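You operate a simulated robot arm through the tools that you are given. There is no shell and no other tool. Be economical: measure what you need, move in short steps, check, and stop when the job is done.

The job below is to be done with a simulated robot arm. You get a single attempt, and the scene is never put back.

TASK
Take the clear sleeve and put it on top of the plain blank on the top of the cloth-covered pile. Put the orange tagged sucker from the top of the cloth-covered pile on the steel top at the end of the middle machine and the blue tagged sucker on the top of the sealer bench. Any order will do. Set down upright: tagged sucker.
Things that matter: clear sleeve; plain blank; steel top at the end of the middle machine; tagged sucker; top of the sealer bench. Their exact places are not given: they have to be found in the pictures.

The check looks at the end state, three seconds after you hand in, the way a careful person would. Anything else that was tipped, shoved, dropped, spilled or broken makes it a failure. Flat cloth is picked up by pressing the open fingertips on it (5 to 10 N) and closing them slowly along it; thin cloth reads only 2 to 8 mm in the jaws.

THE ROBOT
A 6-joint arm with a fingered hand on a trunk, on a base that drives. Base frame: it is fixed to the floor where the robot stands at the start and does not move with it; the origin is under the middle of the robot, x ahead of it, y to its left, z up. Units: m, rad, N and s.
With the tool pointing down near the work surface it reaches from about 0.2 to 0.54 m from the robot's upright axis, wherever it stands. Its first joint turns from -2.897 to 2.897 rad. Places, roughly: steel top at the end of the middle machine [2.5, 0.1, 1]; top of the sealer bench [-1.1, -1.2, 0.8]. Payload 3.1 kg.
The TCP is the grasp point between the finger pads, 0.022 m short of the fingertips. In the tool frame z runs along the fingers and y along their closing line. Largest opening 0.132 m; the body of the gripper starts 0.06 m behind the TCP. The gripper is a hand of 4 fingers: y runs from the thumb to the fingers, the wrist lies at [0, 0, -0.218] in the tool frame, and closing takes about 1.5 s.
Orientation is that of the tool frame in the base frame, as [roll, pitch, yaw] about the fixed x, y, z axes, in that order (R = Rz(yaw) Ry(pitch) Rx(roll)). With the fingers straight down and closing along the base's y, the tool's x points along the base's -x, its y along +y and its z along -z.

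THE INTERFACE
- The arm moves only by the tool servo_tool. Its argument "motion" is a list of rows, each an object (a shift or turn left out is 0, a gripper value left out holds the last) with "linear": the shift along the tool's x, y, z in m, a list of three; "dr": the turn, a rotation vector about the tool's x, y, z in degrees, a list of three. In form: [{"linear": [dx, dy, dz], "dr": [wx, wy, wz]}, ...]. A call has 1 to 12 rows; each row shifts and turns the commanded pose from where the row before left it, along the tool's axes as they then stand. "fingers" is the gripper command, from -1 (shut) to 1 (fully open), values between in proportion, set as the call begins (left out, the last holds). Rows are played at 5 a second. More than 0.05 m and 0.15 rad between two rows, or a gripper value outside its range, and nothing of the call is played. A pose out of reach is approached as far as the arm can. The call stops where the force on the tool passes 40 N (or 10 N more than at its start, if that is more) or the arm is blocked; 0.2 s more then pass. Each finger travels about 0.153 m/s and halts on what it meets, pressing with about 22 N; the grip force reading is that of the motor and also rises with nothing between the fingers. The clock runs only during rows and for 0.2 s after the last one: add rows that do not move to give the fingers time. The reply holds the time, the measured pose of the TCP, the force on the tool along the base axes, the opening and the grip force, in the units named above and with some noise, with the torque about the TCP (base axes, N m) and any sound that the robot's microphone picked up.
- Cameras (640 x 400 px; columns grow to the right, rows downward): "scene" is now at [0.0074, 0.1592, 1.4572]; the picture's right is [0.14, -0.99, 0.00], its down [-0.84, -0.12, -0.53] and it looks along [0.52, 0.08, -0.85] (base axes); focal length 278 px, centre (320, 200). "wrist" rides on the gripper at [0.053, -0.053, -0.084] in the tool frame; the picture's right is [0.71, 0.71, 0.00], its down [-0.53, 0.53, -0.67] and it looks along [-0.47, 0.47, 0.74] (tool axes); focal length 247 px, centre (320, 200).
- get_image(camera): a new picture of that camera. No time passes.
- raise_lower(by): slides the trunk up (or, below 0, down) by that many m; the arm and the scene camera ride with it, the base frame stays. It gives what a move gives, with no picture.
- drive_base(legs): drives the robot by 1 to 6 legs, each [ahead, left, turn to the left] in m, m and rad, along the robot's own axes; the way and the turn of a leg run together, so that a leg with both is an arc; at most 1.5 m and 3.142 rad a leg. The arm and the cameras ride along, it lands a little off, and it stops where it bumps. It gives what a move gives.
- curl_fingers(finger1, finger2, finger3, thumb_bend): sets how far each is bent, from 0 (flat) to 100 (curled in); at 30 the hand is open as for a grip, at 70 the pads meet at the TCP. One left out holds its place. A second passes; each finger stops where it meets its share of the squeeze, and holds until it gets a number again. A gripper value or a shape takes the hand back. It gives what a move gives, with no picture; readings hold the bend of each and the force on the fingers (four entries, about 0 where the hand has none), thumb and palm.
- set_grasp(shape): the hand has 4 fingers and takes this shape, open, in about a second: jaw (thumb against the fingers, like two jaws); tri (thumb and two fingers); tip (a fingertip pinch); poke (one finger out to press); point (the index stretched); flat (the hand flat); cup (the hand cupped); fist (a fist). The gripper value then closes the fingers along that shape, each until it touches; the sizes above hold for jaw. It gives what a move gives, with no picture.
- pan_tilt(pan, tilt): turns the head with the scene camera to pan (to the left, within 2.705 rad either way) and tilt (down, from -0.506 to 1.204), counted from straight ahead of the robot. It gives what a move gives.
- point_at(camera, pixels): for up to 12 pixels [column, row] of the newest picture of that camera ("zoom" is the newest enlarged one), the place [x, y, z] in the base frame of the surface seen there, good to about 0.003 m. No time passes.
- inspect(camera, box): a new picture of the part [left, top, right, bottom] of that camera's present view, enlarged. No time passes.
- hand_in(): hands the job in; it is judged then, once.

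Work in short steps. Measure before you move; look again where a grasp or a placing could have gone wrong, and mend it. You have 110 turns and 98 pictures in all, those below and enlarged ones among them. Open the gripper and draw the arm clear of the work before you hand the job in, unless the task says otherwise; then end with one line.

The tools are called after "Request:" as name(argument=value, ...) on one line, values as JSON. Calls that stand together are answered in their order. servo_tool: Moves the arm, as the interface text tells. Its arguments: {"type":"object","properties":{"motion":{"type":"array","items":{"type":"object","properties":{"linear":{"type":"array","items":{"type":"number"}},"dr":{"type":"array","items":{"type":"number"}}}}},"fingers":{"type":"number"}},"required":["motion"]} The other tools are called the same way: raise_lower (by) slides the trunk up or down; set_grasp (shape) gives the hand a shape; curl_fingers (finger1, finger2, finger3, thumb_bend) moves the fingers one by one; drive_base (legs) drives the base; pan_tilt (pan, tilt) turns the head that bears the scene camera; get_image (camera) takes a picture; point_at (camera, pixels) gives the place of the surface under pixels of a picture; inspect (camera, box) takes an enlarged picture of a part of a camera's view; hand_in () hands the job in.

At the start:

```text
clock: 0.0
tcp_pos: [0.3973, 0.0584, 0.98]
tcp_rot: [-3.142, 0.0, -3.142]
wrist_force: [-0.3, -0.3, 0.2]
torque: [-0.01, 0.0, 0.02]
finger_gap: 0.1318
grip_force: 0.0
shape: jaw
bend: [30.0, 30.0, 30.0, 30.0]
finger forces: [0.1, 0.1, 0.0, 0.0, 0.1, 0.0]
trunk travel left (down, up): [-0.15, 0.236]
robot x, y, heading: [0.0015, -0.0008, -0.002]
head pan, tilt: [0.145, 1.016]
```

scene: 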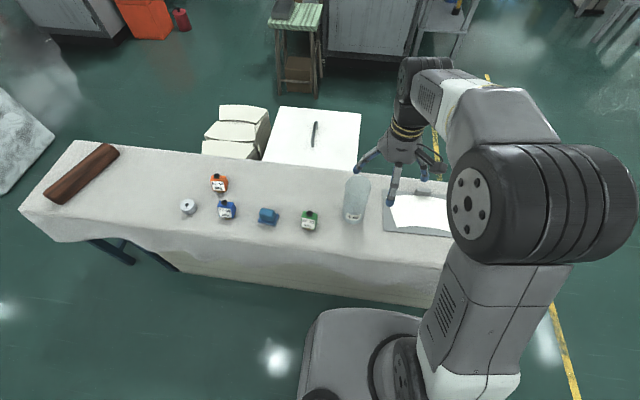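
wrist: 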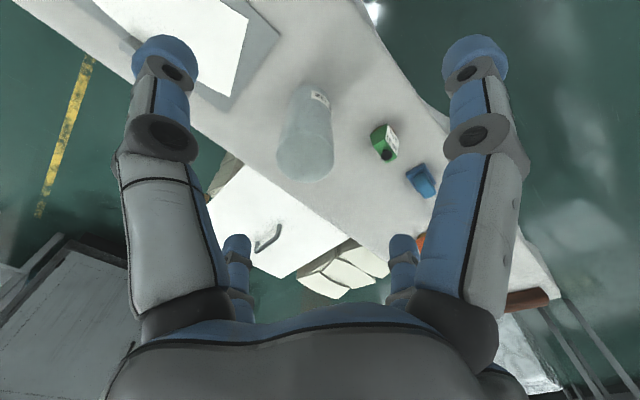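

The table shows an orange thing near (219,182), blue ones near (227,209) and (268,216), green near (310,220), a clear object near (356,197), and a white sheet near (420,212). I'll enlarge these.

Request:
inspect(camera="scene", box=[160, 150, 340, 262])

Request:
inspect(camera="scene", box=[300, 150, 480, 262])

Request:
point_at(camera="scene", pixels=[[219, 182], [227, 209], [268, 216], [310, 220], [356, 180], [354, 215], [420, 212], [390, 232], [188, 206], [250, 180], [392, 195], [310, 135]])

```text
3.56 times, centred on (250, 206) of scene
```

zoom: 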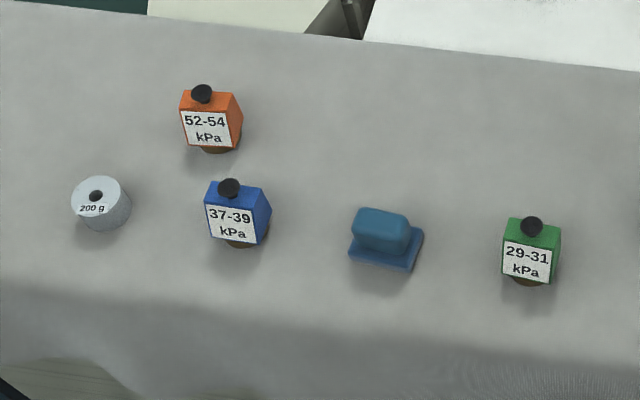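

```text
3.56 times, centred on (390, 206) of scene
```

zoom: 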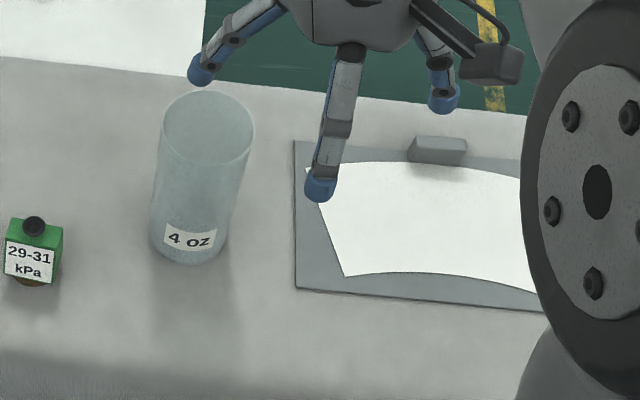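

```text
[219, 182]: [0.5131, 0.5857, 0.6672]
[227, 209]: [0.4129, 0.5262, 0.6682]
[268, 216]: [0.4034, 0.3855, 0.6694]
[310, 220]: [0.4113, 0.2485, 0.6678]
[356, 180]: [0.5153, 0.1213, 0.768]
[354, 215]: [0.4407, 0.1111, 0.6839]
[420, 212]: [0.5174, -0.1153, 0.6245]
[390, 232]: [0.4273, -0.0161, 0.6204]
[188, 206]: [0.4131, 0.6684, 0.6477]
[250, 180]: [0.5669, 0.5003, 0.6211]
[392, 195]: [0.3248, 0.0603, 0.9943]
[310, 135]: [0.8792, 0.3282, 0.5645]
```

The clear sleeve stands upright next to a board carrying the white fan-shaped blank. I'll measure the rim and base of the sleeve and the edges of the blank.

Request:
point_at(camera="zoom", pixels=[[166, 125], [250, 132], [208, 93], [207, 160], [187, 262], [152, 235], [228, 240], [345, 275], [330, 215], [480, 170], [440, 150], [420, 220]])

Request:
inspect(camera="wrist", box=[260, 70, 460, 195])

```text
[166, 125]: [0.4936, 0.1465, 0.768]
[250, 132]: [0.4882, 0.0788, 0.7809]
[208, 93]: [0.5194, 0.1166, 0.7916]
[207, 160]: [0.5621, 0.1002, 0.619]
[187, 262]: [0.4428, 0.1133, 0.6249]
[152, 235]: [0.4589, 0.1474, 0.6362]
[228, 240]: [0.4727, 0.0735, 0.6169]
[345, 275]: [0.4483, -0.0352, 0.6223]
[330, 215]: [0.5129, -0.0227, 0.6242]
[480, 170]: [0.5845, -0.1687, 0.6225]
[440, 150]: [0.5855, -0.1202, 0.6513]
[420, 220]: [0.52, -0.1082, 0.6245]
```

```text
3.20 times, centred on (360, 132) of wrist
```

zoom: 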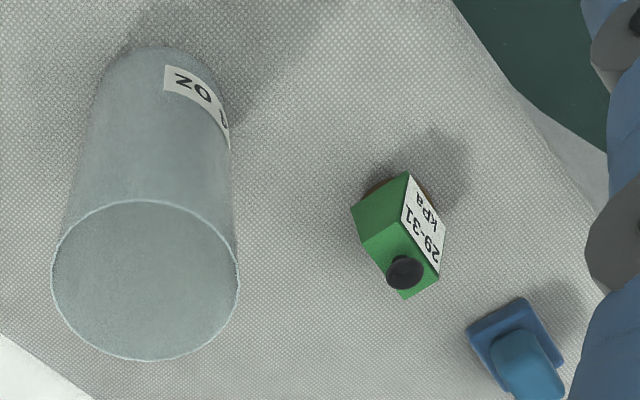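

Sleeve axis is about (0.483, 0.113), diameter about 0.075, rim z about 0.785. I'll move over it and check.

Request:
servo_tool(motion=[{"linear": [-0.03, 0.018, 0]}, {"linear": [-0.03, 0.018, 0]}, {"linear": [-0.026, 0.019, 0]}, {"linear": [0, 0, 0.04]}, {"linear": [0, 0, 0.04]}, {}, {}], fingers=1)

Request:
get_image(camera="wrist")

Request:
get_image(camera="scene")

```text
clock: 1.6
tcp_pos: [0.4845, 0.1124, 0.8973]
tcp_rot: [-3.14, 0.0, -3.141]
wrist_force: [0.2, 0.6, -0.1]
torque: [0.0, -0.01, 0.05]
finger_gap: 0.1319
grip_force: 0.1
shape: jaw
bend: [30.0, 30.0, 30.0, 30.0]
finger forces: [0.0, 0.1, 0.0, 0.0, 0.1, 0.1]
trunk travel left (down, up): [-0.15, 0.236]
robot x, y, heading: [0.0015, -0.0016, 0.0]
head pan, tilt: [0.145, 1.016]
```

```text
92 pictures are left
```

wrist: 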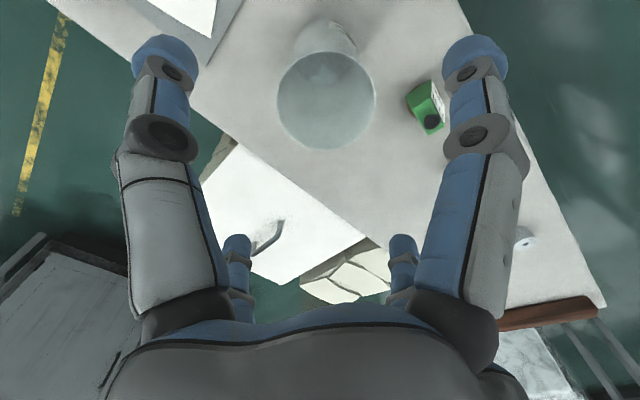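

```text
91 pictures are left
```

scene: 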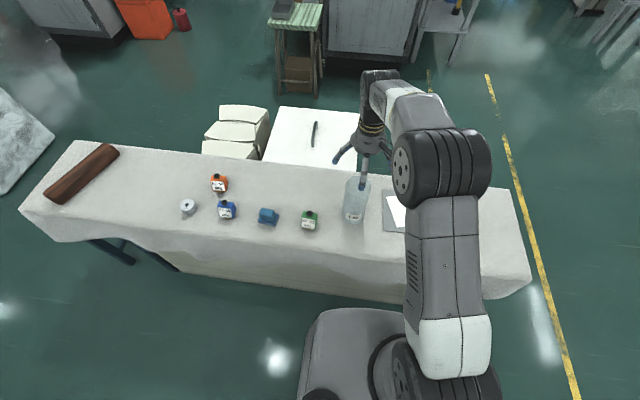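

The hand is a four-way cross of fingers, and the sleeve's rim is about 4 mm off centre at (327,100). I'll shift and descend so TCP is at z≈0.75.

Request:
servo_tool(motion=[{"linear": [0.004, 0.004, 0]}, {"linear": [0, 0, 0.04]}, {"linear": [0, 0, 0.04]}, {"linear": [0, 0, 0.035]}, {"linear": [0, 0, 0.033]}, {}, {}])

Request:
get_image(camera="wrist")

```text
clock: 3.2
tcp_pos: [0.4805, 0.117, 0.752]
tcp_rot: [3.141, -0.001, 3.142]
wrist_force: [0.3, -0.8, 2.6]
torque: [-0.06, 0.01, 0.03]
finger_gap: 0.1321
grip_force: 0.1
shape: jaw
bend: [30.0, 30.0, 30.0, 30.0]
finger forces: [0.0, 0.0, 0.0, 0.0, 1.9, 0.0]
trunk travel left (down, up): [-0.15, 0.236]
robot x, y, heading: [0.0001, -0.0003, -0.001]
head pan, tilt: [0.145, 1.016]
```

```text
90 pictures are left
```

wrist: 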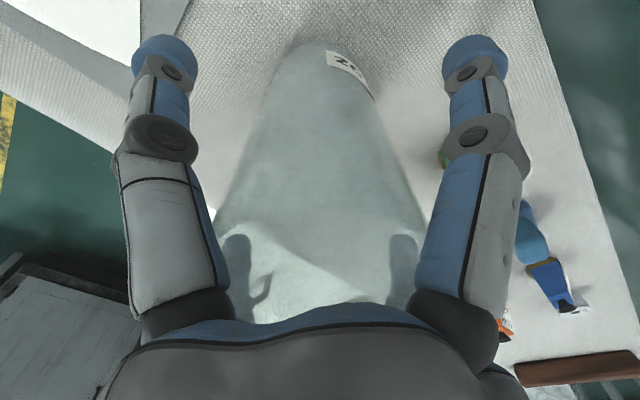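

The thumb already reads 1.9 N, so the upper link is touching the rim. I'll back up 2 cm, shift 2 mm, and close gently.

Request:
servo_tool(motion=[{"linear": [0, 0, -0.02]}, {"linear": [0, -0.003, 0]}, {}])

Request:
get_image(camera="wrist")

```text
clock: 4.0
tcp_pos: [0.4808, 0.1162, 0.7719]
tcp_rot: [3.141, -0.001, -3.142]
wrist_force: [0.3, -0.3, -0.4]
torque: [0.01, -0.01, -0.03]
finger_gap: 0.1318
grip_force: 0.0
shape: jaw
bend: [30.0, 30.0, 30.0, 30.0]
finger forces: [0.0, 0.0, 0.1, 0.1, 0.0, 0.0]
trunk travel left (down, up): [-0.15, 0.236]
robot x, y, heading: [0.0011, 0.0026, 0.0]
head pan, tilt: [0.145, 1.016]
```

```text
89 pictures are left
```

wrist: 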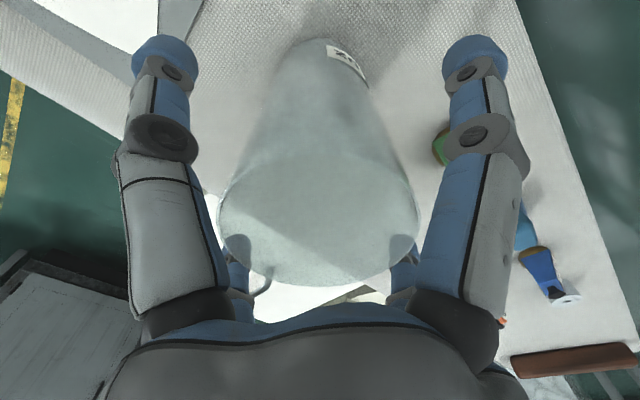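

Clear all round now. I'll lower 8 mm and close to about a 0.070 m gap.

Request:
servo_tool(motion=[{"linear": [0, 0, 0.008]}, {}, {}, {}, {}, {}], fingers=0.06)

Request:
get_image(camera="wrist")

```text
clock: 5.4
tcp_pos: [0.4806, 0.1131, 0.7646]
tcp_rot: [3.141, 0.0, 3.141]
wrist_force: [0.3, -0.6, 2.1]
torque: [-0.04, 0.0, -0.05]
finger_gap: 0.0715
grip_force: 22.2
shape: jaw
bend: [34.0, 34.0, 36.0, 70.0]
finger forces: [20.0, 19.8, 20.4, 0.0, 20.2, 0.0]
trunk travel left (down, up): [-0.15, 0.236]
robot x, y, heading: [0.0009, -0.0006, 0.0]
head pan, tilt: [0.145, 1.016]
```

```text
88 pictures are left
```

wrist: 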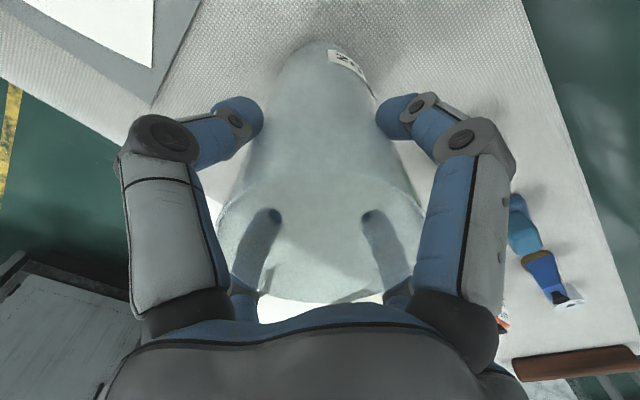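

Gripped with about 20 N on each finger. I'll lift it 8 cm.

Request:
servo_tool(motion=[{"linear": [0, 0, -0.02]}, {"linear": [0, 0, -0.03]}, {"linear": [0, 0, -0.03]}, {}, {}])

Request:
get_image(camera="scene")

Request:
get_image(camera="wrist")

```text
clock: 6.6
tcp_pos: [0.4792, 0.1128, 0.8442]
tcp_rot: [-3.14, 0.0, 3.141]
wrist_force: [-0.1, 0.2, -0.5]
torque: [0.01, -0.01, 0.02]
finger_gap: 0.0713
grip_force: 22.0
shape: jaw
bend: [34.0, 34.0, 36.0, 70.0]
finger forces: [20.2, 19.8, 20.7, 0.0, 20.1, 0.1]
trunk travel left (down, up): [-0.15, 0.236]
robot x, y, heading: [0.0026, 0.0009, 0.003]
head pan, tilt: [0.145, 1.016]
```

```text
87 pictures are left
```

scene: 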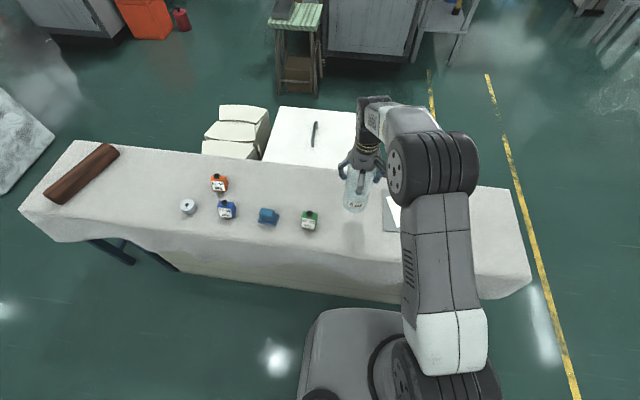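

```text
86 pictures are left
```

wrist: 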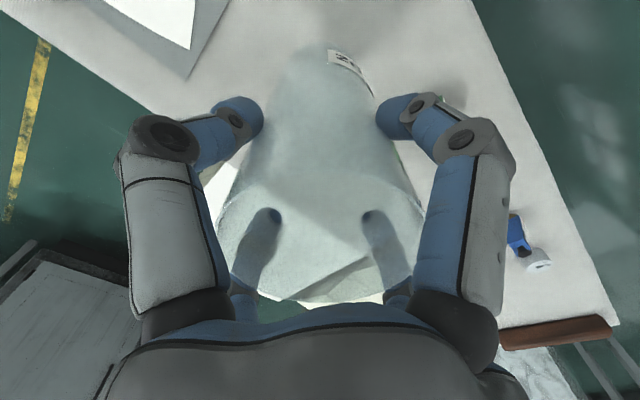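

The sleeve is held; the arm hides the blank. I'll drive right past it so that the blank comes into view on the left of the arm.

Request:
drive_base(legs=[[0, -0.5, 0]])

Request:
get_image(camera="scene")

```text
clock: 9.6
tcp_pos: [0.4785, -0.3967, 0.8437]
tcp_rot: [-3.141, 0.0, 3.135]
wrist_force: [-0.2, -0.6, -0.3]
torque: [0.06, 0.03, -0.01]
finger_gap: 0.0713
grip_force: 22.1
shape: jaw
bend: [34.0, 34.0, 36.0, 70.0]
finger forces: [20.0, 19.7, 20.6, 0.1, 20.1, 0.0]
trunk travel left (down, up): [-0.15, 0.236]
robot x, y, heading: [-0.0036, -0.5049, -0.006]
head pan, tilt: [0.145, 1.016]
```

```text
85 pictures are left
```

scene: 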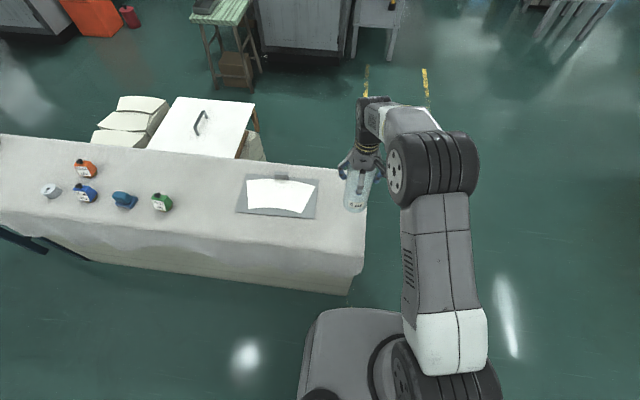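

The blank is now fully visible around (280,195). I'll enlarge it and measure.

Request:
inspect(camera="scene", box=[216, 160, 344, 240])

Request:
point_at(camera="scene", pixels=[[249, 181], [313, 186], [248, 206], [301, 212], [279, 195], [280, 178], [275, 190], [237, 212], [366, 215]])

```text
5.00 times, centred on (280, 200) of scene
```

zoom: 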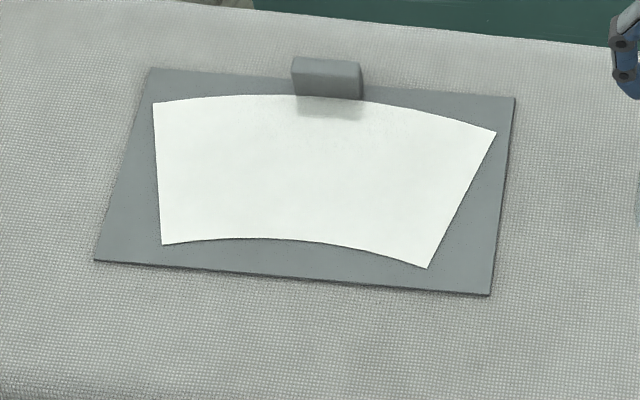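

```text
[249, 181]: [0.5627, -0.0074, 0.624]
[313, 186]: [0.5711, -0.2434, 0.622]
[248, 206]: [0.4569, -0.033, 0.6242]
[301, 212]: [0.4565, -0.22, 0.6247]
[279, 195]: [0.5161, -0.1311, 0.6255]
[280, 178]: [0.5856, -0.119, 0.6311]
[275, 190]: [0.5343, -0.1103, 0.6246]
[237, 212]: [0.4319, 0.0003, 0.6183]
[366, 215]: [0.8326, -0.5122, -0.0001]
```

Blank centre is about (0.517, -0.127), z 0.6247. I'll drive left 0.37 and then bring the hand over it with the arm.

Request:
drive_base(legs=[[0, 0.36, 0]])

```text
clock: 11.9
tcp_pos: [0.4806, -0.0272, 0.8435]
tcp_rot: [-3.14, 0.001, 3.131]
wrist_force: [0.5, -0.2, 0.1]
torque: [-0.01, -0.02, -0.05]
finger_gap: 0.0715
grip_force: 22.0
shape: jaw
bend: [34.0, 34.0, 36.0, 70.0]
finger forces: [20.1, 19.7, 20.7, 0.1, 20.1, 0.0]
trunk travel left (down, up): [-0.15, 0.236]
robot x, y, heading: [0.0009, -0.1367, -0.007]
head pan, tilt: [0.145, 1.016]
```

Over (0.481,-0.027); I'll shift by (+0.036,-0.100).

Request:
servo_tool(motion=[{"linear": [-0.009, -0.025, 0]}, {"linear": [-0.009, -0.025, 0]}, {"linear": [-0.009, -0.025, 0]}, {"linear": [-0.009, -0.025, 0]}, {"linear": [0, 0, 0.03]}, {}, {}])

Request:
get_image(camera="wrist")

```text
clock: 13.5
tcp_pos: [0.5159, -0.1288, 0.8137]
tcp_rot: [-3.141, 0.0, 3.132]
wrist_force: [0.3, 0.9, 0.2]
torque: [0.01, 0.03, 0.0]
finger_gap: 0.0714
grip_force: 22.1
shape: jaw
bend: [34.0, 34.0, 36.0, 70.0]
finger forces: [20.1, 19.6, 20.6, 0.1, 20.1, 0.1]
trunk travel left (down, up): [-0.15, 0.236]
robot x, y, heading: [-0.0005, -0.1385, -0.011]
head pan, tilt: [0.145, 1.016]
```

```text
83 pictures are left
```

wrist: 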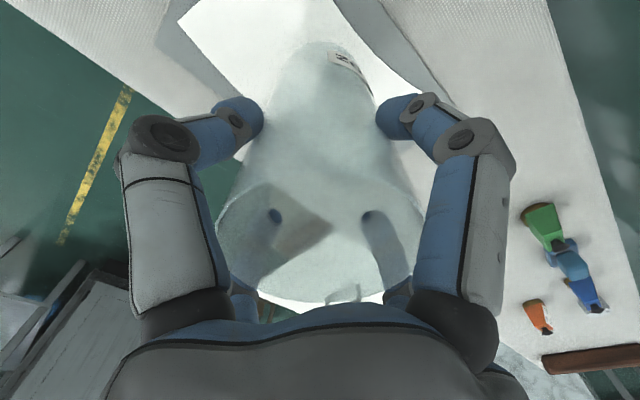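

In place above the blank. I'll lower slowly until contact, expected at TCP z≈0.769.

Request:
servo_tool(motion=[{"linear": [0, 0, 0.02]}, {"linear": [0, 0, 0.015]}, {"linear": [0, 0, 0.005]}, {"linear": [0, 0, 0.003]}, {}])

```text
clock: 14.7
tcp_pos: [0.5162, -0.1262, 0.7694]
tcp_rot: [-3.141, -0.001, 3.134]
wrist_force: [0.3, -0.2, -0.4]
torque: [0.02, -0.02, 0.01]
finger_gap: 0.0715
grip_force: 21.5
shape: jaw
bend: [34.0, 34.0, 36.0, 70.0]
finger forces: [20.2, 19.7, 20.4, 0.0, 20.0, 0.1]
trunk travel left (down, up): [-0.15, 0.236]
robot x, y, heading: [0.0025, -0.1384, -0.011]
head pan, tilt: [0.145, 1.016]
```

No contact yet; a few mm more, in 1 mm steps.

Request:
servo_tool(motion=[{"linear": [0, 0, 0.001]}, {"linear": [0, 0, 0.001]}, {}])

```text
clock: 15.5
tcp_pos: [0.5161, -0.129, 0.7707]
tcp_rot: [-3.141, 0.001, 3.132]
wrist_force: [-0.2, -0.3, 0.3]
torque: [0.02, 0.01, -0.03]
finger_gap: 0.0713
grip_force: 22.2
shape: jaw
bend: [34.0, 34.0, 36.0, 70.0]
finger forces: [20.2, 19.7, 20.3, 0.1, 20.0, 0.0]
trunk travel left (down, up): [-0.15, 0.236]
robot x, y, heading: [-0.0007, -0.1378, -0.005]
head pan, tilt: [0.145, 1.016]
```

Readings carry 1–2 mm noise, and still no contact; continue by 1 mm steps.

Request:
servo_tool(motion=[{"linear": [0, 0, 0.001]}, {"linear": [0, 0, 0.001]}, {}])

Request:
inspect(camera="scene", box=[270, 130, 430, 230])

```text
clock: 16.3
tcp_pos: [0.5157, -0.1276, 0.7682]
tcp_rot: [-3.141, 0.003, 3.133]
wrist_force: [1.2, 0.3, 11.5]
torque: [-0.06, 0.05, 0.02]
finger_gap: 0.0715
grip_force: 22.2
shape: jaw
bend: [34.0, 34.0, 35.0, 70.0]
finger forces: [21.2, 20.9, 21.2, 0.0, 20.7, 0.1]
trunk travel left (down, up): [-0.15, 0.236]
robot x, y, heading: [0.0029, -0.1393, -0.012]
head pan, tilt: [0.145, 1.016]
```

```text
4.00 times, centred on (350, 180) of scene
```

zoom: 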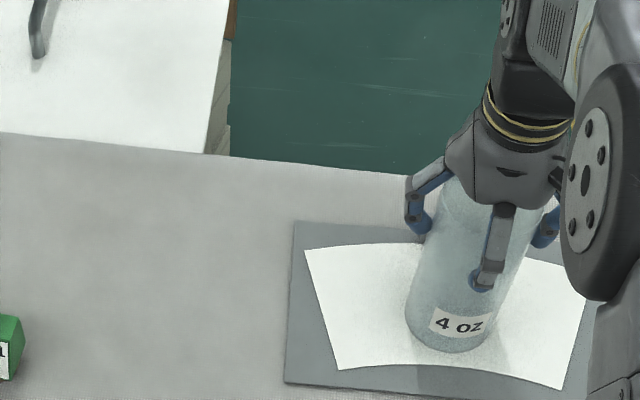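

Contact at 11.5 N; the base of the sleeve sits on the blank. I'll ease up 1 mm and open.

Request:
servo_tool(motion=[{"linear": [0, 0, -0.001]}, {}])

Request:
servo_tool(motion=[{}, {}, {}, {}, {}], fingers=1)

Request:
servo_tool(motion=[{"linear": [0, 0, -0.02]}, {"linear": [0, 0, -0.04]}, {"linear": [0, 0, -0.04]}, {"linear": [0, 0, -0.04]}, {"linear": [0, 0, -0.04]}, {}])

Request:
get_image(camera="wrist")

Request:
inspect(camera="scene", box=[270, 130, 430, 230])

```text
clock: 16.9
tcp_pos: [0.5176, -0.1295, 0.7676]
tcp_rot: [3.141, -0.001, 3.132]
wrist_force: [2.1, 0.5, 7.4]
torque: [-0.02, -0.05, 0.02]
finger_gap: 0.0715
grip_force: 22.2
shape: jaw
bend: [34.0, 34.0, 35.0, 70.0]
finger forces: [20.9, 20.8, 21.3, 0.0, 20.7, 0.0]
trunk travel left (down, up): [-0.15, 0.236]
robot x, y, heading: [-0.0002, -0.1354, -0.01]
head pan, tilt: [0.145, 1.016]
```

```text
clock: 18.1
tcp_pos: [0.5161, -0.127, 0.7676]
tcp_rot: [-3.14, 0.001, 3.133]
wrist_force: [0.5, -0.2, -0.2]
torque: [-0.04, 0.0, 0.02]
finger_gap: 0.1319
grip_force: 0.1
shape: jaw
bend: [30.0, 30.0, 30.0, 30.0]
finger forces: [0.0, 0.2, 0.0, 0.0, 0.0, 0.0]
trunk travel left (down, up): [-0.15, 0.236]
robot x, y, heading: [0.0035, -0.1363, -0.007]
head pan, tilt: [0.145, 1.016]
```

```text
clock: 19.5
tcp_pos: [0.5165, -0.1272, 0.9475]
tcp_rot: [-3.142, 0.0, 3.134]
wrist_force: [0.4, 0.2, 0.0]
torque: [0.03, -0.03, -0.02]
finger_gap: 0.1319
grip_force: 0.0
shape: jaw
bend: [30.0, 30.0, 30.0, 30.0]
finger forces: [0.0, 0.1, 0.0, 0.0, 0.0, 0.0]
trunk travel left (down, up): [-0.15, 0.236]
robot x, y, heading: [-0.0012, -0.1345, -0.007]
head pan, tilt: [0.145, 1.016]
```

```text
81 pictures are left
```

wrist: 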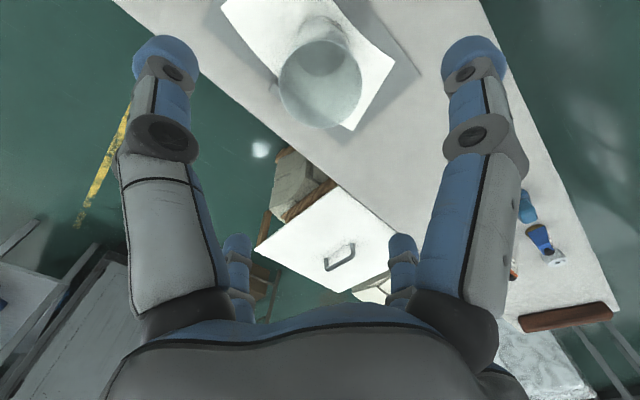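

```text
4.00 times, centred on (350, 180) of scene
```

zoom: 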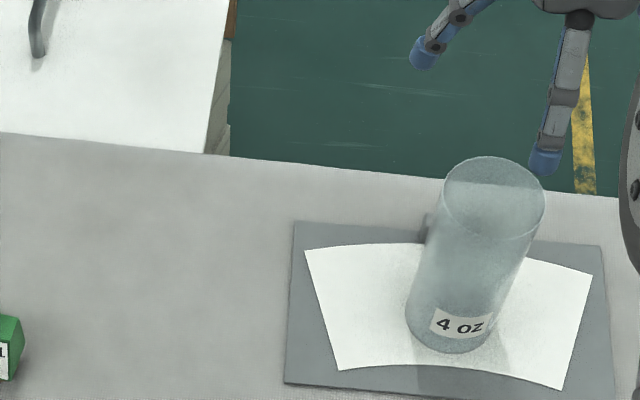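

The sleeve stands well on the blank. Next the suckers: I'll drive left so the hand is over the orange one near (0.513,0.586).

Request:
drive_base(legs=[[0, 0.7, 0]])

Request:
get_image(camera="wrist")

Request:
get_image(camera="scene")

```text
clock: 23.4
tcp_pos: [0.5109, 0.5877, 0.9466]
tcp_rot: [-3.14, 0.001, -3.121]
wrist_force: [0.2, 0.3, 0.0]
torque: [0.02, -0.02, 0.01]
finger_gap: 0.1318
grip_force: 0.0
shape: jaw
bend: [30.0, 30.0, 30.0, 30.0]
finger forces: [0.0, 0.1, 0.0, 0.0, 0.0, 0.0]
trunk travel left (down, up): [-0.15, 0.236]
robot x, y, heading: [0.0007, 0.564, 0.021]
head pan, tilt: [0.145, 1.016]
```

```text
79 pictures are left
```

wrist: 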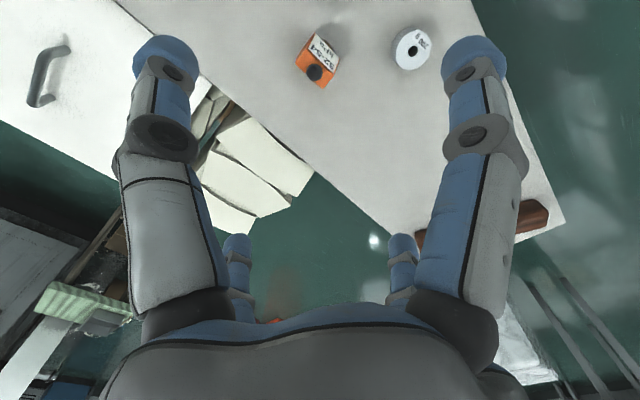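

```text
78 pictures are left
```

scene: 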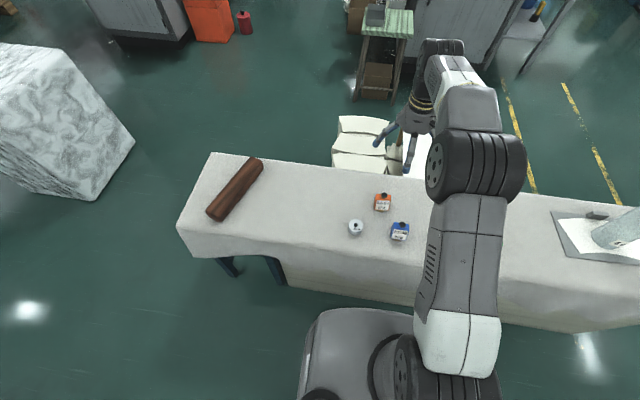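

The orange one is at (317,70) in the wrist view. I'll enlarge for its shape and orientation.

Request:
inspect(camera="wrist", box=[256, 20, 384, 100])

Request:
point_at(camera="zoom", pixels=[[290, 260], [240, 205], [330, 125], [420, 200], [350, 330], [270, 230], [370, 200], [340, 280]])

Request:
inspect(camera="scene", box=[336, 180, 432, 240])

Request:
point_at(camera="zoom", pixels=[[310, 105], [318, 90], [260, 105], [365, 120], [300, 195], [255, 190], [360, 210], [430, 285], [430, 310], [130, 320], [330, 140]])

```text
5.00 times, centred on (320, 60) of wrist
```

zoom: 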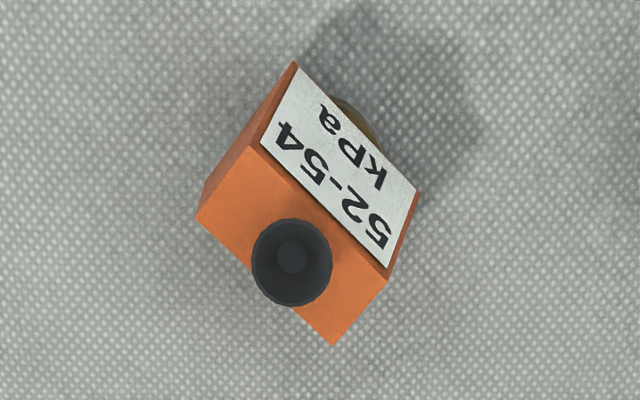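

```text
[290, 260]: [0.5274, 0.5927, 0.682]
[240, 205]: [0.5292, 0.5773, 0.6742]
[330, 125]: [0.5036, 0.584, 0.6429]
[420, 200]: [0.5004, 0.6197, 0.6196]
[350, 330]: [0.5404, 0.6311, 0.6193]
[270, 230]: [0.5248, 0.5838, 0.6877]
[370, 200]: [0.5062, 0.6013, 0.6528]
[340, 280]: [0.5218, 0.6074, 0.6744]
```

```text
6.67 times, centred on (384, 210) of scene
```

zoom: 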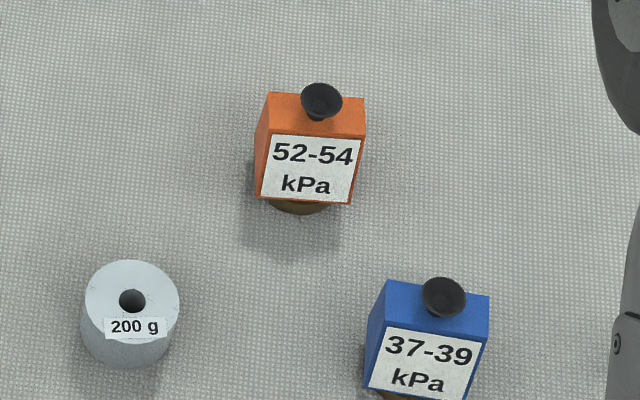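

```text
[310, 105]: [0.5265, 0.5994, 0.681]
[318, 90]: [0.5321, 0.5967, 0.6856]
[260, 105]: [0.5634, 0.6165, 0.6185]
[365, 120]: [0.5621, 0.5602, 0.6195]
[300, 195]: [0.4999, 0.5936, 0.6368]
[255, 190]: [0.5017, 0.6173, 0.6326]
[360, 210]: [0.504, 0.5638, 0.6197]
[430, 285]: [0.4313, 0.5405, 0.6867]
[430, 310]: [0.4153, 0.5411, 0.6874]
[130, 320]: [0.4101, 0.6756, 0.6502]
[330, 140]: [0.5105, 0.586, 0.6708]
```

Body centre is about (0.519,0.5945), top z 0.674, knob top 0.688, sides aligned with the base axes. I'll move over it and descend partly.

Request:
servo_tool(motion=[{"linear": [-0.008, 0.007, 0]}, {"linear": [0, 0, 0.05]}, {"linear": [0, 0, 0.05]}, {"linear": [0, 0, 0.05]}, {"linear": [0, 0, 0.04]}, {}, {}], fingers=0.5)

Request:
get_image(camera="wrist")

```text
clock: 24.9
tcp_pos: [0.5182, 0.5938, 0.7576]
tcp_rot: [-3.141, 0.001, -3.119]
wrist_force: [-0.1, -0.8, -0.1]
torque: [0.01, 0.03, 0.02]
finger_gap: 0.099
grip_force: 0.1
shape: jaw
bend: [26.0, 26.0, 26.0, 56.0]
finger forces: [0.1, 0.0, 0.1, 0.0, 0.0, 0.0]
trunk travel left (down, up): [-0.15, 0.236]
robot x, y, heading: [-0.0029, 0.5631, 0.02]
head pan, tilt: [0.145, 1.016]
```

```text
75 pictures are left
```

wrist: 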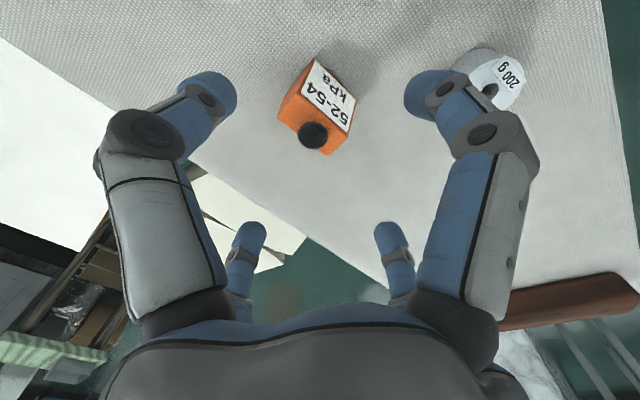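

Centred. Descend the remaining 0.10 m with fingers at gap 0.099.

Request:
servo_tool(motion=[{"linear": [0, 0, 0.04]}, {"linear": [0, 0, 0.04]}, {"linear": [0, 0, 0.02]}, {}, {}])

Request:
get_image(camera="wrist")

```text
clock: 26.1
tcp_pos: [0.519, 0.5956, 0.6577]
tcp_rot: [-3.142, 0.0, -3.122]
wrist_force: [-0.6, 0.3, 0.0]
torque: [-0.05, 0.0, -0.01]
finger_gap: 0.0992
grip_force: 0.1
shape: jaw
bend: [26.0, 26.0, 26.0, 56.0]
finger forces: [0.1, 0.1, 0.1, 0.0, 0.0, 0.0]
trunk travel left (down, up): [-0.15, 0.236]
robot x, y, heading: [-0.004, 0.5631, 0.023]
head pan, tilt: [0.145, 1.016]
```

```text
74 pictures are left
```

wrist: 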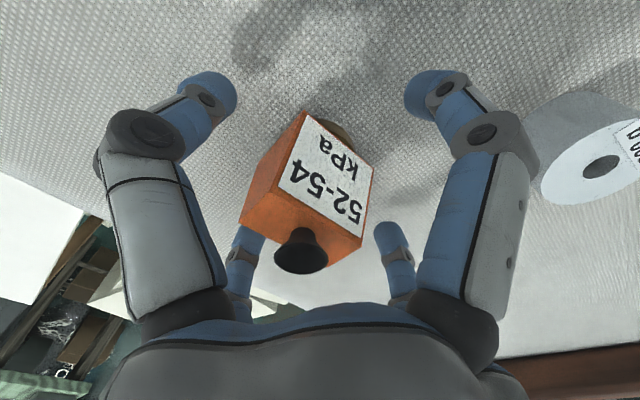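

The block sits slightly left (mid column 307); I'll shift 4 mm in each of tool −x, −y, then close partway.

Request:
servo_tool(motion=[{"linear": [-0.004, -0.004, 0]}, {}])

Request:
servo_tool(motion=[{}, {}, {}, {}], fingers=-0.1)

Request:
get_image(camera="wrist")

```text
clock: 26.8
tcp_pos: [0.523, 0.5919, 0.6568]
tcp_rot: [3.141, 0.001, -3.12]
wrist_force: [-0.3, 0.4, -0.8]
torque: [0.01, 0.01, 0.03]
finger_gap: 0.0994
grip_force: 0.1
shape: jaw
bend: [26.0, 26.0, 26.0, 56.0]
finger forces: [0.1, 0.1, 0.0, 0.0, 0.1, 0.0]
trunk travel left (down, up): [-0.15, 0.236]
robot x, y, heading: [-0.0025, 0.5624, 0.019]
head pan, tilt: [0.145, 1.016]
```

```text
clock: 27.8
tcp_pos: [0.523, 0.5923, 0.6573]
tcp_rot: [-3.141, -0.001, -3.122]
wrist_force: [-0.2, -0.3, 0.2]
torque: [0.0, 0.0, 0.0]
finger_gap: 0.0599
grip_force: 0.0
shape: jaw
bend: [38.0, 38.0, 38.0, 70.0]
finger forces: [0.1, 0.0, 0.0, 0.0, 0.0, 0.1]
trunk travel left (down, up): [-0.15, 0.236]
robot x, y, heading: [-0.0056, 0.565, 0.022]
head pan, tilt: [0.145, 1.016]
```

```text
73 pictures are left
```

wrist: 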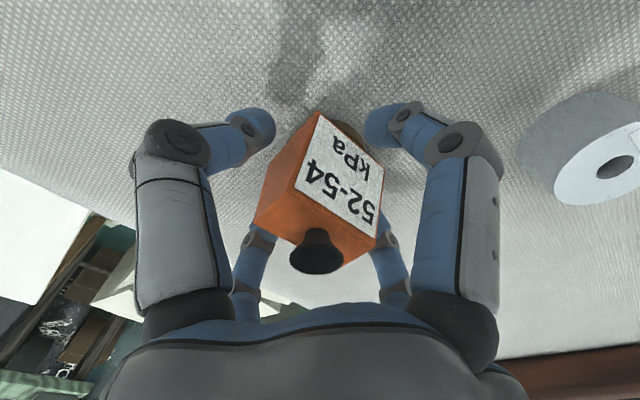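

Centred between the fingers. Close in small steps to grip.

Request:
servo_tool(motion=[{}, {}, {}, {}, {}], fingers=-0.4)

Request:
get_image(camera="wrist")

```text
clock: 28.9
tcp_pos: [0.5211, 0.5918, 0.6573]
tcp_rot: [-3.141, -0.001, -3.121]
wrist_force: [-1.0, -1.1, 0.1]
torque: [-0.03, 0.07, 0.02]
finger_gap: 0.0377
grip_force: 21.5
shape: jaw
bend: [78.0, 79.0, 77.0, 70.0]
finger forces: [19.0, 19.7, 19.9, 0.0, 19.9, 0.0]
trunk travel left (down, up): [-0.15, 0.236]
robot x, y, heading: [-0.0006, 0.5653, 0.015]
head pan, tilt: [0.145, 1.016]
```

```text
72 pictures are left
```

wrist: 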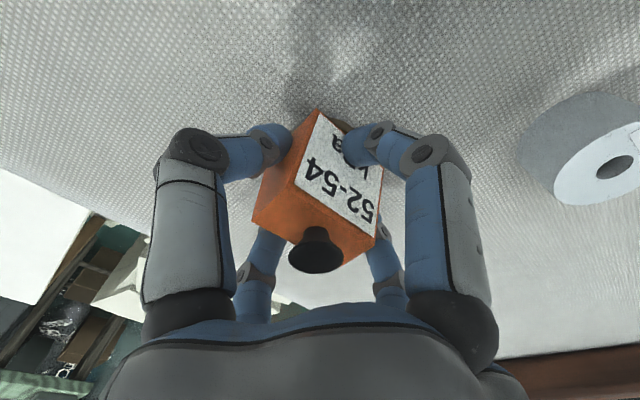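

Gripped on all four sides (gap 0.038, ~20 N). TCP was 0.038 above the cloth. Lift.

Request:
servo_tool(motion=[{"linear": [0, 0, -0.02]}, {"linear": [0, 0, -0.04]}, {"linear": [0, 0, -0.05]}, {"linear": [0, 0, -0.05]}, {"linear": [0, 0, -0.05]}, {"linear": [0, 0, -0.04]}, {}])

Request:
get_image(camera="wrist")

Request:
pan_tilt(pan=-0.4, tilt=0.4)

Request:
get_image(camera="scene")

```text
clock: 30.6
tcp_pos: [0.522, 0.5914, 0.907]
tcp_rot: [3.142, 0.002, -3.12]
wrist_force: [0.2, -1.2, -0.7]
torque: [0.01, -0.01, 0.03]
finger_gap: 0.0371
grip_force: 22.4
shape: jaw
bend: [78.0, 79.0, 77.0, 70.0]
finger forces: [18.2, 19.8, 20.2, 0.0, 19.7, 0.0]
trunk travel left (down, up): [-0.15, 0.236]
robot x, y, heading: [-0.0016, 0.5599, 0.019]
head pan, tilt: [0.145, 1.016]
```

```text
71 pictures are left
```

wrist: 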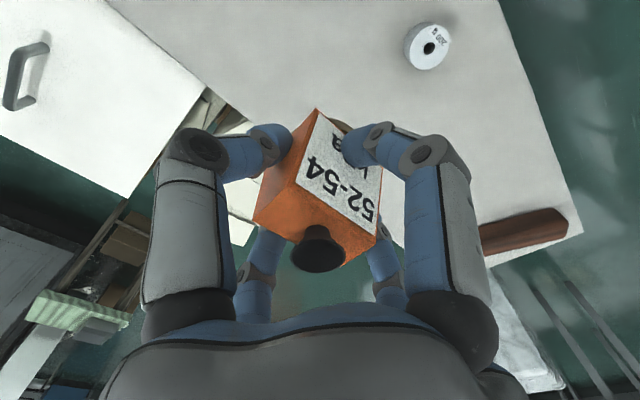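

```text
clock: 31.6
tcp_pos: [0.5227, 0.5918, 0.9076]
tcp_rot: [3.141, -0.001, -3.122]
wrist_force: [-0.7, -0.5, -0.1]
torque: [-0.01, 0.04, 0.0]
finger_gap: 0.0375
grip_force: 21.2
shape: jaw
bend: [78.0, 79.0, 77.0, 70.0]
finger forces: [18.2, 19.6, 20.2, 0.1, 19.7, 0.0]
trunk travel left (down, up): [-0.15, 0.236]
robot x, y, heading: [-0.0041, 0.5627, 0.024]
head pan, tilt: [-0.4, 0.4]
```

```text
70 pictures are left
```

scene: 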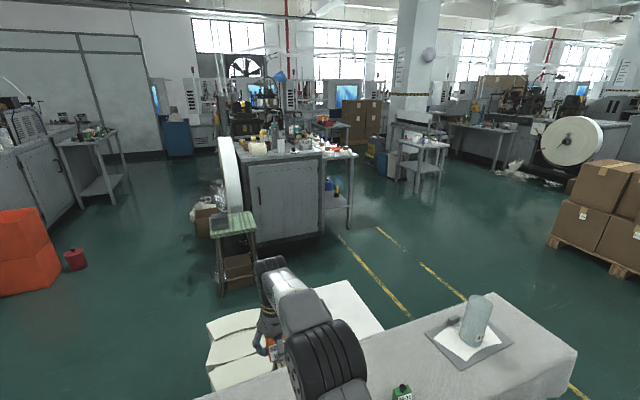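

Held securely. The machine in the middle at (285,190) has a steel-looking top around (280,150); I'll measure surfaces and enlarge.

Request:
inspect(camera="scene", box=[190, 90, 382, 210])

Request:
point_at(camera="scene", pixels=[[260, 158], [300, 155], [285, 200], [337, 155], [235, 222], [345, 230], [320, 240], [400, 300], [245, 160], [340, 330], [555, 330], [550, 250]])

```text
3.33 times, centred on (286, 150) of scene
```

zoom: 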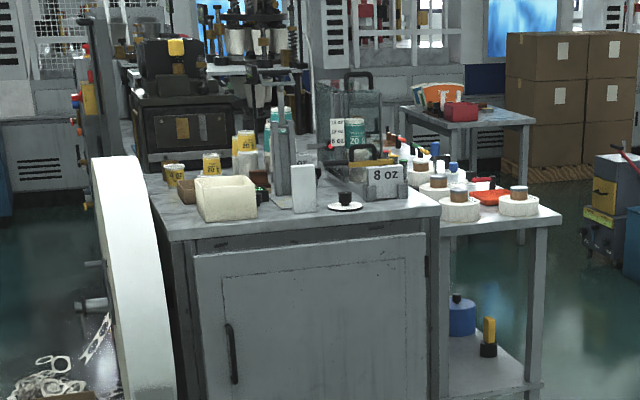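

```text
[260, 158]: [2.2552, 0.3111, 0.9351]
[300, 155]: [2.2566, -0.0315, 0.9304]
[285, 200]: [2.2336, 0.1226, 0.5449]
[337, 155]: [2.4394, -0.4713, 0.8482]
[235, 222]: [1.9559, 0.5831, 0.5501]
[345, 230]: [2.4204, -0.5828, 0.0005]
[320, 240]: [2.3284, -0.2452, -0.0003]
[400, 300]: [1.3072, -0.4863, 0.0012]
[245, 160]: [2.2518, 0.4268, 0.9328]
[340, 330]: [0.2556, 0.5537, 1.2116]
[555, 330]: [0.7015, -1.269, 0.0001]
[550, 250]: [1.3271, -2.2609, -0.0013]
```

The steel top's front edge is at x≈2.23, z≈0.935, y −0.2..0.5, with clutter on it. I'll raise the trunk, and drive around the right end of the table.

Request:
raise_lower(by=0.2)

Request:
drive_base(legs=[[0, -1.5, -0.02], [0.75, -0.05, 0]])

Request:
pan_tilt(pan=0.5, tilt=0.5)

Request:
get_image(camera="scene")

```text
clock: 33.7
tcp_pos: [0.523, 0.5912, 1.108]
tcp_rot: [3.141, 0.001, -3.121]
wrist_force: [0.3, 0.0, -0.8]
torque: [0.0, -0.01, -0.02]
finger_gap: 0.0372
grip_force: 22.8
shape: jaw
bend: [78.0, 79.0, 77.0, 70.0]
finger forces: [18.2, 19.7, 20.2, 0.1, 19.6, 0.0]
trunk travel left (down, up): [-0.35, 0.036]
robot x, y, heading: [-0.0036, 0.5657, 0.019]
head pan, tilt: [-0.4, 0.4]
```

```text
clock: 44.7
tcp_pos: [1.2906, -0.9466, 1.1068]
tcp_rot: [-3.141, -0.001, 3.137]
wrist_force: [0.8, 0.1, -0.5]
torque: [0.0, 0.01, 0.0]
finger_gap: 0.0373
grip_force: 21.9
shape: jaw
bend: [78.0, 79.0, 77.0, 70.0]
finger forces: [18.1, 19.7, 20.1, 0.1, 19.6, 0.0]
trunk travel left (down, up): [-0.35, 0.036]
robot x, y, heading: [0.7638, -0.9622, -0.003]
head pan, tilt: [-0.4, 0.4]
```

```text
clock: 45.9
tcp_pos: [1.2909, -0.9475, 1.1063]
tcp_rot: [3.141, 0.0, 3.138]
wrist_force: [0.2, 0.5, -1.4]
torque: [-0.01, -0.02, -0.01]
finger_gap: 0.037
grip_force: 21.5
shape: jaw
bend: [78.0, 79.0, 77.0, 70.0]
finger forces: [18.2, 19.7, 20.2, 0.0, 19.7, 0.0]
trunk travel left (down, up): [-0.35, 0.036]
robot x, y, heading: [0.7644, -0.9637, -0.001]
head pan, tilt: [0.499, 0.499]
```

```text
68 pictures are left
```

scene: 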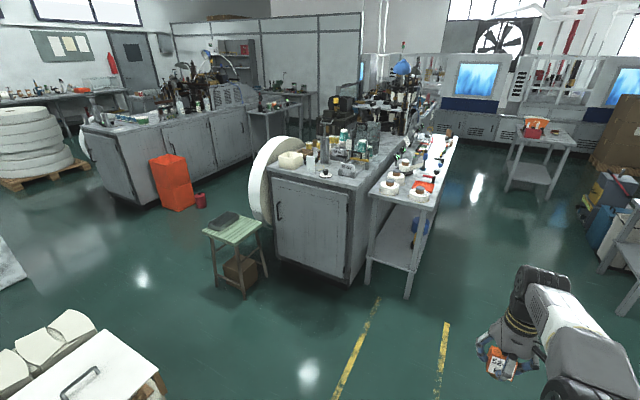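

I'll measure the side table, the cabinet front and free spots on the top.

Request:
inspect(camera="scene", box=[240, 110, 432, 230])

Request:
point_at(camera="scene", pixels=[[370, 196], [409, 204], [408, 296], [367, 282], [352, 188], [276, 174], [320, 182], [340, 182], [300, 172], [225, 240], [240, 295], [100, 350]])

```text
3.33 times, centred on (336, 170) of scene
```

zoom: 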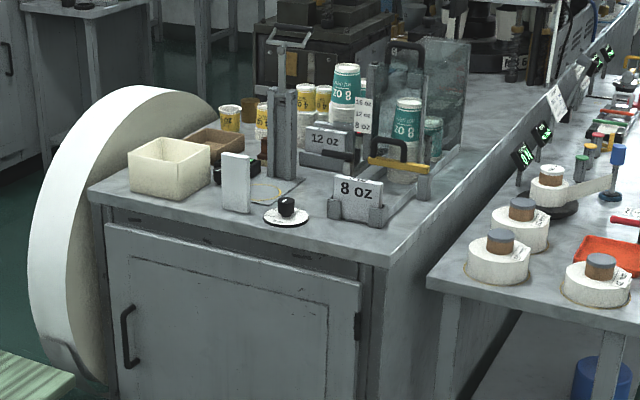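

```text
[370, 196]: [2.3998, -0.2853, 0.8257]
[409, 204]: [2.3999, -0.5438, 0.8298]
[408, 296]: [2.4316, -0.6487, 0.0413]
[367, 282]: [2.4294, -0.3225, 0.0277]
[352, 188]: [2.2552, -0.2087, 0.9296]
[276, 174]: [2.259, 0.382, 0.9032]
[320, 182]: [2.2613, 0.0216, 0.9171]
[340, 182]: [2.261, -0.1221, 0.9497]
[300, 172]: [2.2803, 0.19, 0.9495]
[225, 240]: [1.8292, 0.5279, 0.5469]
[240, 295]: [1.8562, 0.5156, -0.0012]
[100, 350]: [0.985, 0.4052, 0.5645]
```

The free area looks to be the front right corner, near y≈−0.14, x≈2.3, z≈0.95. I'll drive to just before the cabinet and look from there.

Request:
drive_base(legs=[[0.82, 0, 0], [0, 0.8, 0]])

Request:
pan_tilt(pan=0.0, tilt=0.8)

Request:
get_image(camera="scene")

Request:
get_image(camera="wrist")

```text
clock: 54.2
tcp_pos: [2.1115, -0.1473, 1.1069]
tcp_rot: [3.141, -0.001, -3.129]
wrist_force: [0.4, 0.9, -1.2]
torque: [0.0, 0.02, -0.01]
finger_gap: 0.0372
grip_force: 22.1
shape: jaw
bend: [78.0, 79.0, 77.0, 70.0]
finger forces: [18.2, 19.7, 20.3, 0.0, 19.7, 0.1]
trunk travel left (down, up): [-0.35, 0.036]
robot x, y, heading: [1.5866, -0.1687, 0.012]
head pan, tilt: [0.499, 0.499]
```

```text
clock: 55.1
tcp_pos: [2.1117, -0.1478, 1.1081]
tcp_rot: [3.142, -0.001, -3.13]
wrist_force: [-0.1, -0.2, -1.3]
torque: [-0.02, 0.02, 0.0]
finger_gap: 0.0372
grip_force: 22.1
shape: jaw
bend: [78.0, 79.0, 77.0, 70.0]
finger forces: [18.2, 19.6, 20.2, 0.0, 19.8, 0.0]
trunk travel left (down, up): [-0.35, 0.036]
robot x, y, heading: [1.5858, -0.1685, 0.01]
head pan, tilt: [0.0, 0.799]
```

```text
66 pictures are left
```

scene: 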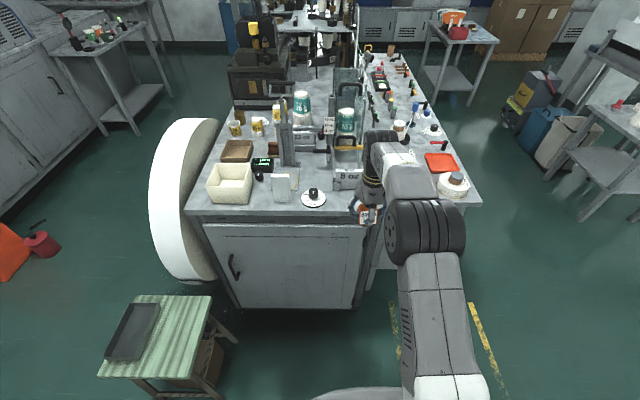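

```text
65 pictures are left
```

wrist: 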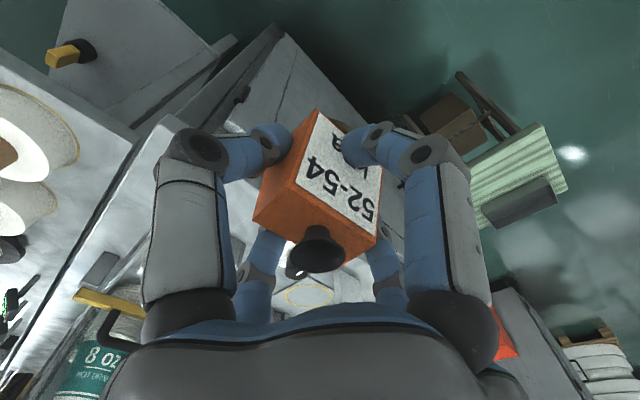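

The arm hides the corner. I'll drive right 0.3 and look left.

Request:
drive_base(legs=[[0, -0.3, 0]])

Request:
pan_tilt(pan=0.3, tilt=0.75)

Request:
get_image(camera="scene")

```text
clock: 57.2
tcp_pos: [2.1152, -0.4436, 1.1068]
tcp_rot: [3.141, 0.001, -3.127]
wrist_force: [1.0, -0.3, -0.4]
torque: [-0.01, -0.01, 0.01]
finger_gap: 0.0372
grip_force: 21.7
shape: jaw
bend: [78.0, 79.0, 77.0, 70.0]
finger forces: [18.2, 19.7, 20.2, 0.0, 19.9, 0.0]
trunk travel left (down, up): [-0.35, 0.036]
robot x, y, heading: [1.589, -0.4639, 0.015]
head pan, tilt: [0.0, 0.799]
```

```text
clock: 58.0
tcp_pos: [2.1167, -0.4423, 1.1083]
tcp_rot: [3.14, 0.0, -3.129]
wrist_force: [-0.3, -0.6, -0.7]
torque: [0.0, -0.01, 0.0]
finger_gap: 0.0373
grip_force: 21.6
shape: jaw
bend: [78.0, 79.0, 77.0, 70.0]
finger forces: [18.2, 19.7, 20.2, 0.0, 19.8, 0.0]
trunk travel left (down, up): [-0.35, 0.036]
robot x, y, heading: [1.5898, -0.4642, 0.016]
head pan, tilt: [0.3, 0.75]
```

```text
64 pictures are left
```

scene: 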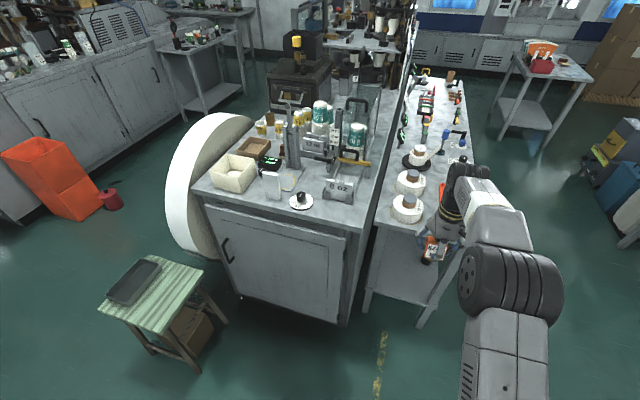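

Request:
inspect(camera="scene", box=[250, 140, 410, 240])

Request:
point_at(camera="zoom", pixels=[[360, 245], [250, 220], [200, 265], [240, 250], [300, 240], [305, 195], [415, 235], [440, 180], [375, 370], [400, 280], [470, 160], [290, 290]])

```text
4.00 times, centred on (330, 190) of scene
```

zoom: 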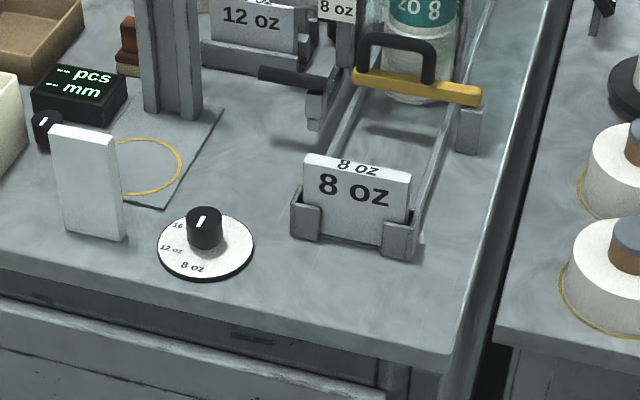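

```text
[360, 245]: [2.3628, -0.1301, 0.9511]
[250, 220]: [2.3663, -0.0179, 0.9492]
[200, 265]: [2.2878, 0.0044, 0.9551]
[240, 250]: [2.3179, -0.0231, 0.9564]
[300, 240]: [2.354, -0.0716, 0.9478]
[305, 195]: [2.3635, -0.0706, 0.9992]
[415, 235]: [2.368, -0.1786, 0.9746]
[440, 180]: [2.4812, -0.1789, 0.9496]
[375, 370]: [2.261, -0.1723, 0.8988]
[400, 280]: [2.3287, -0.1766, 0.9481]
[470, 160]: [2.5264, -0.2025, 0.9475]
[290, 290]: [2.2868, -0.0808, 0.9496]
```

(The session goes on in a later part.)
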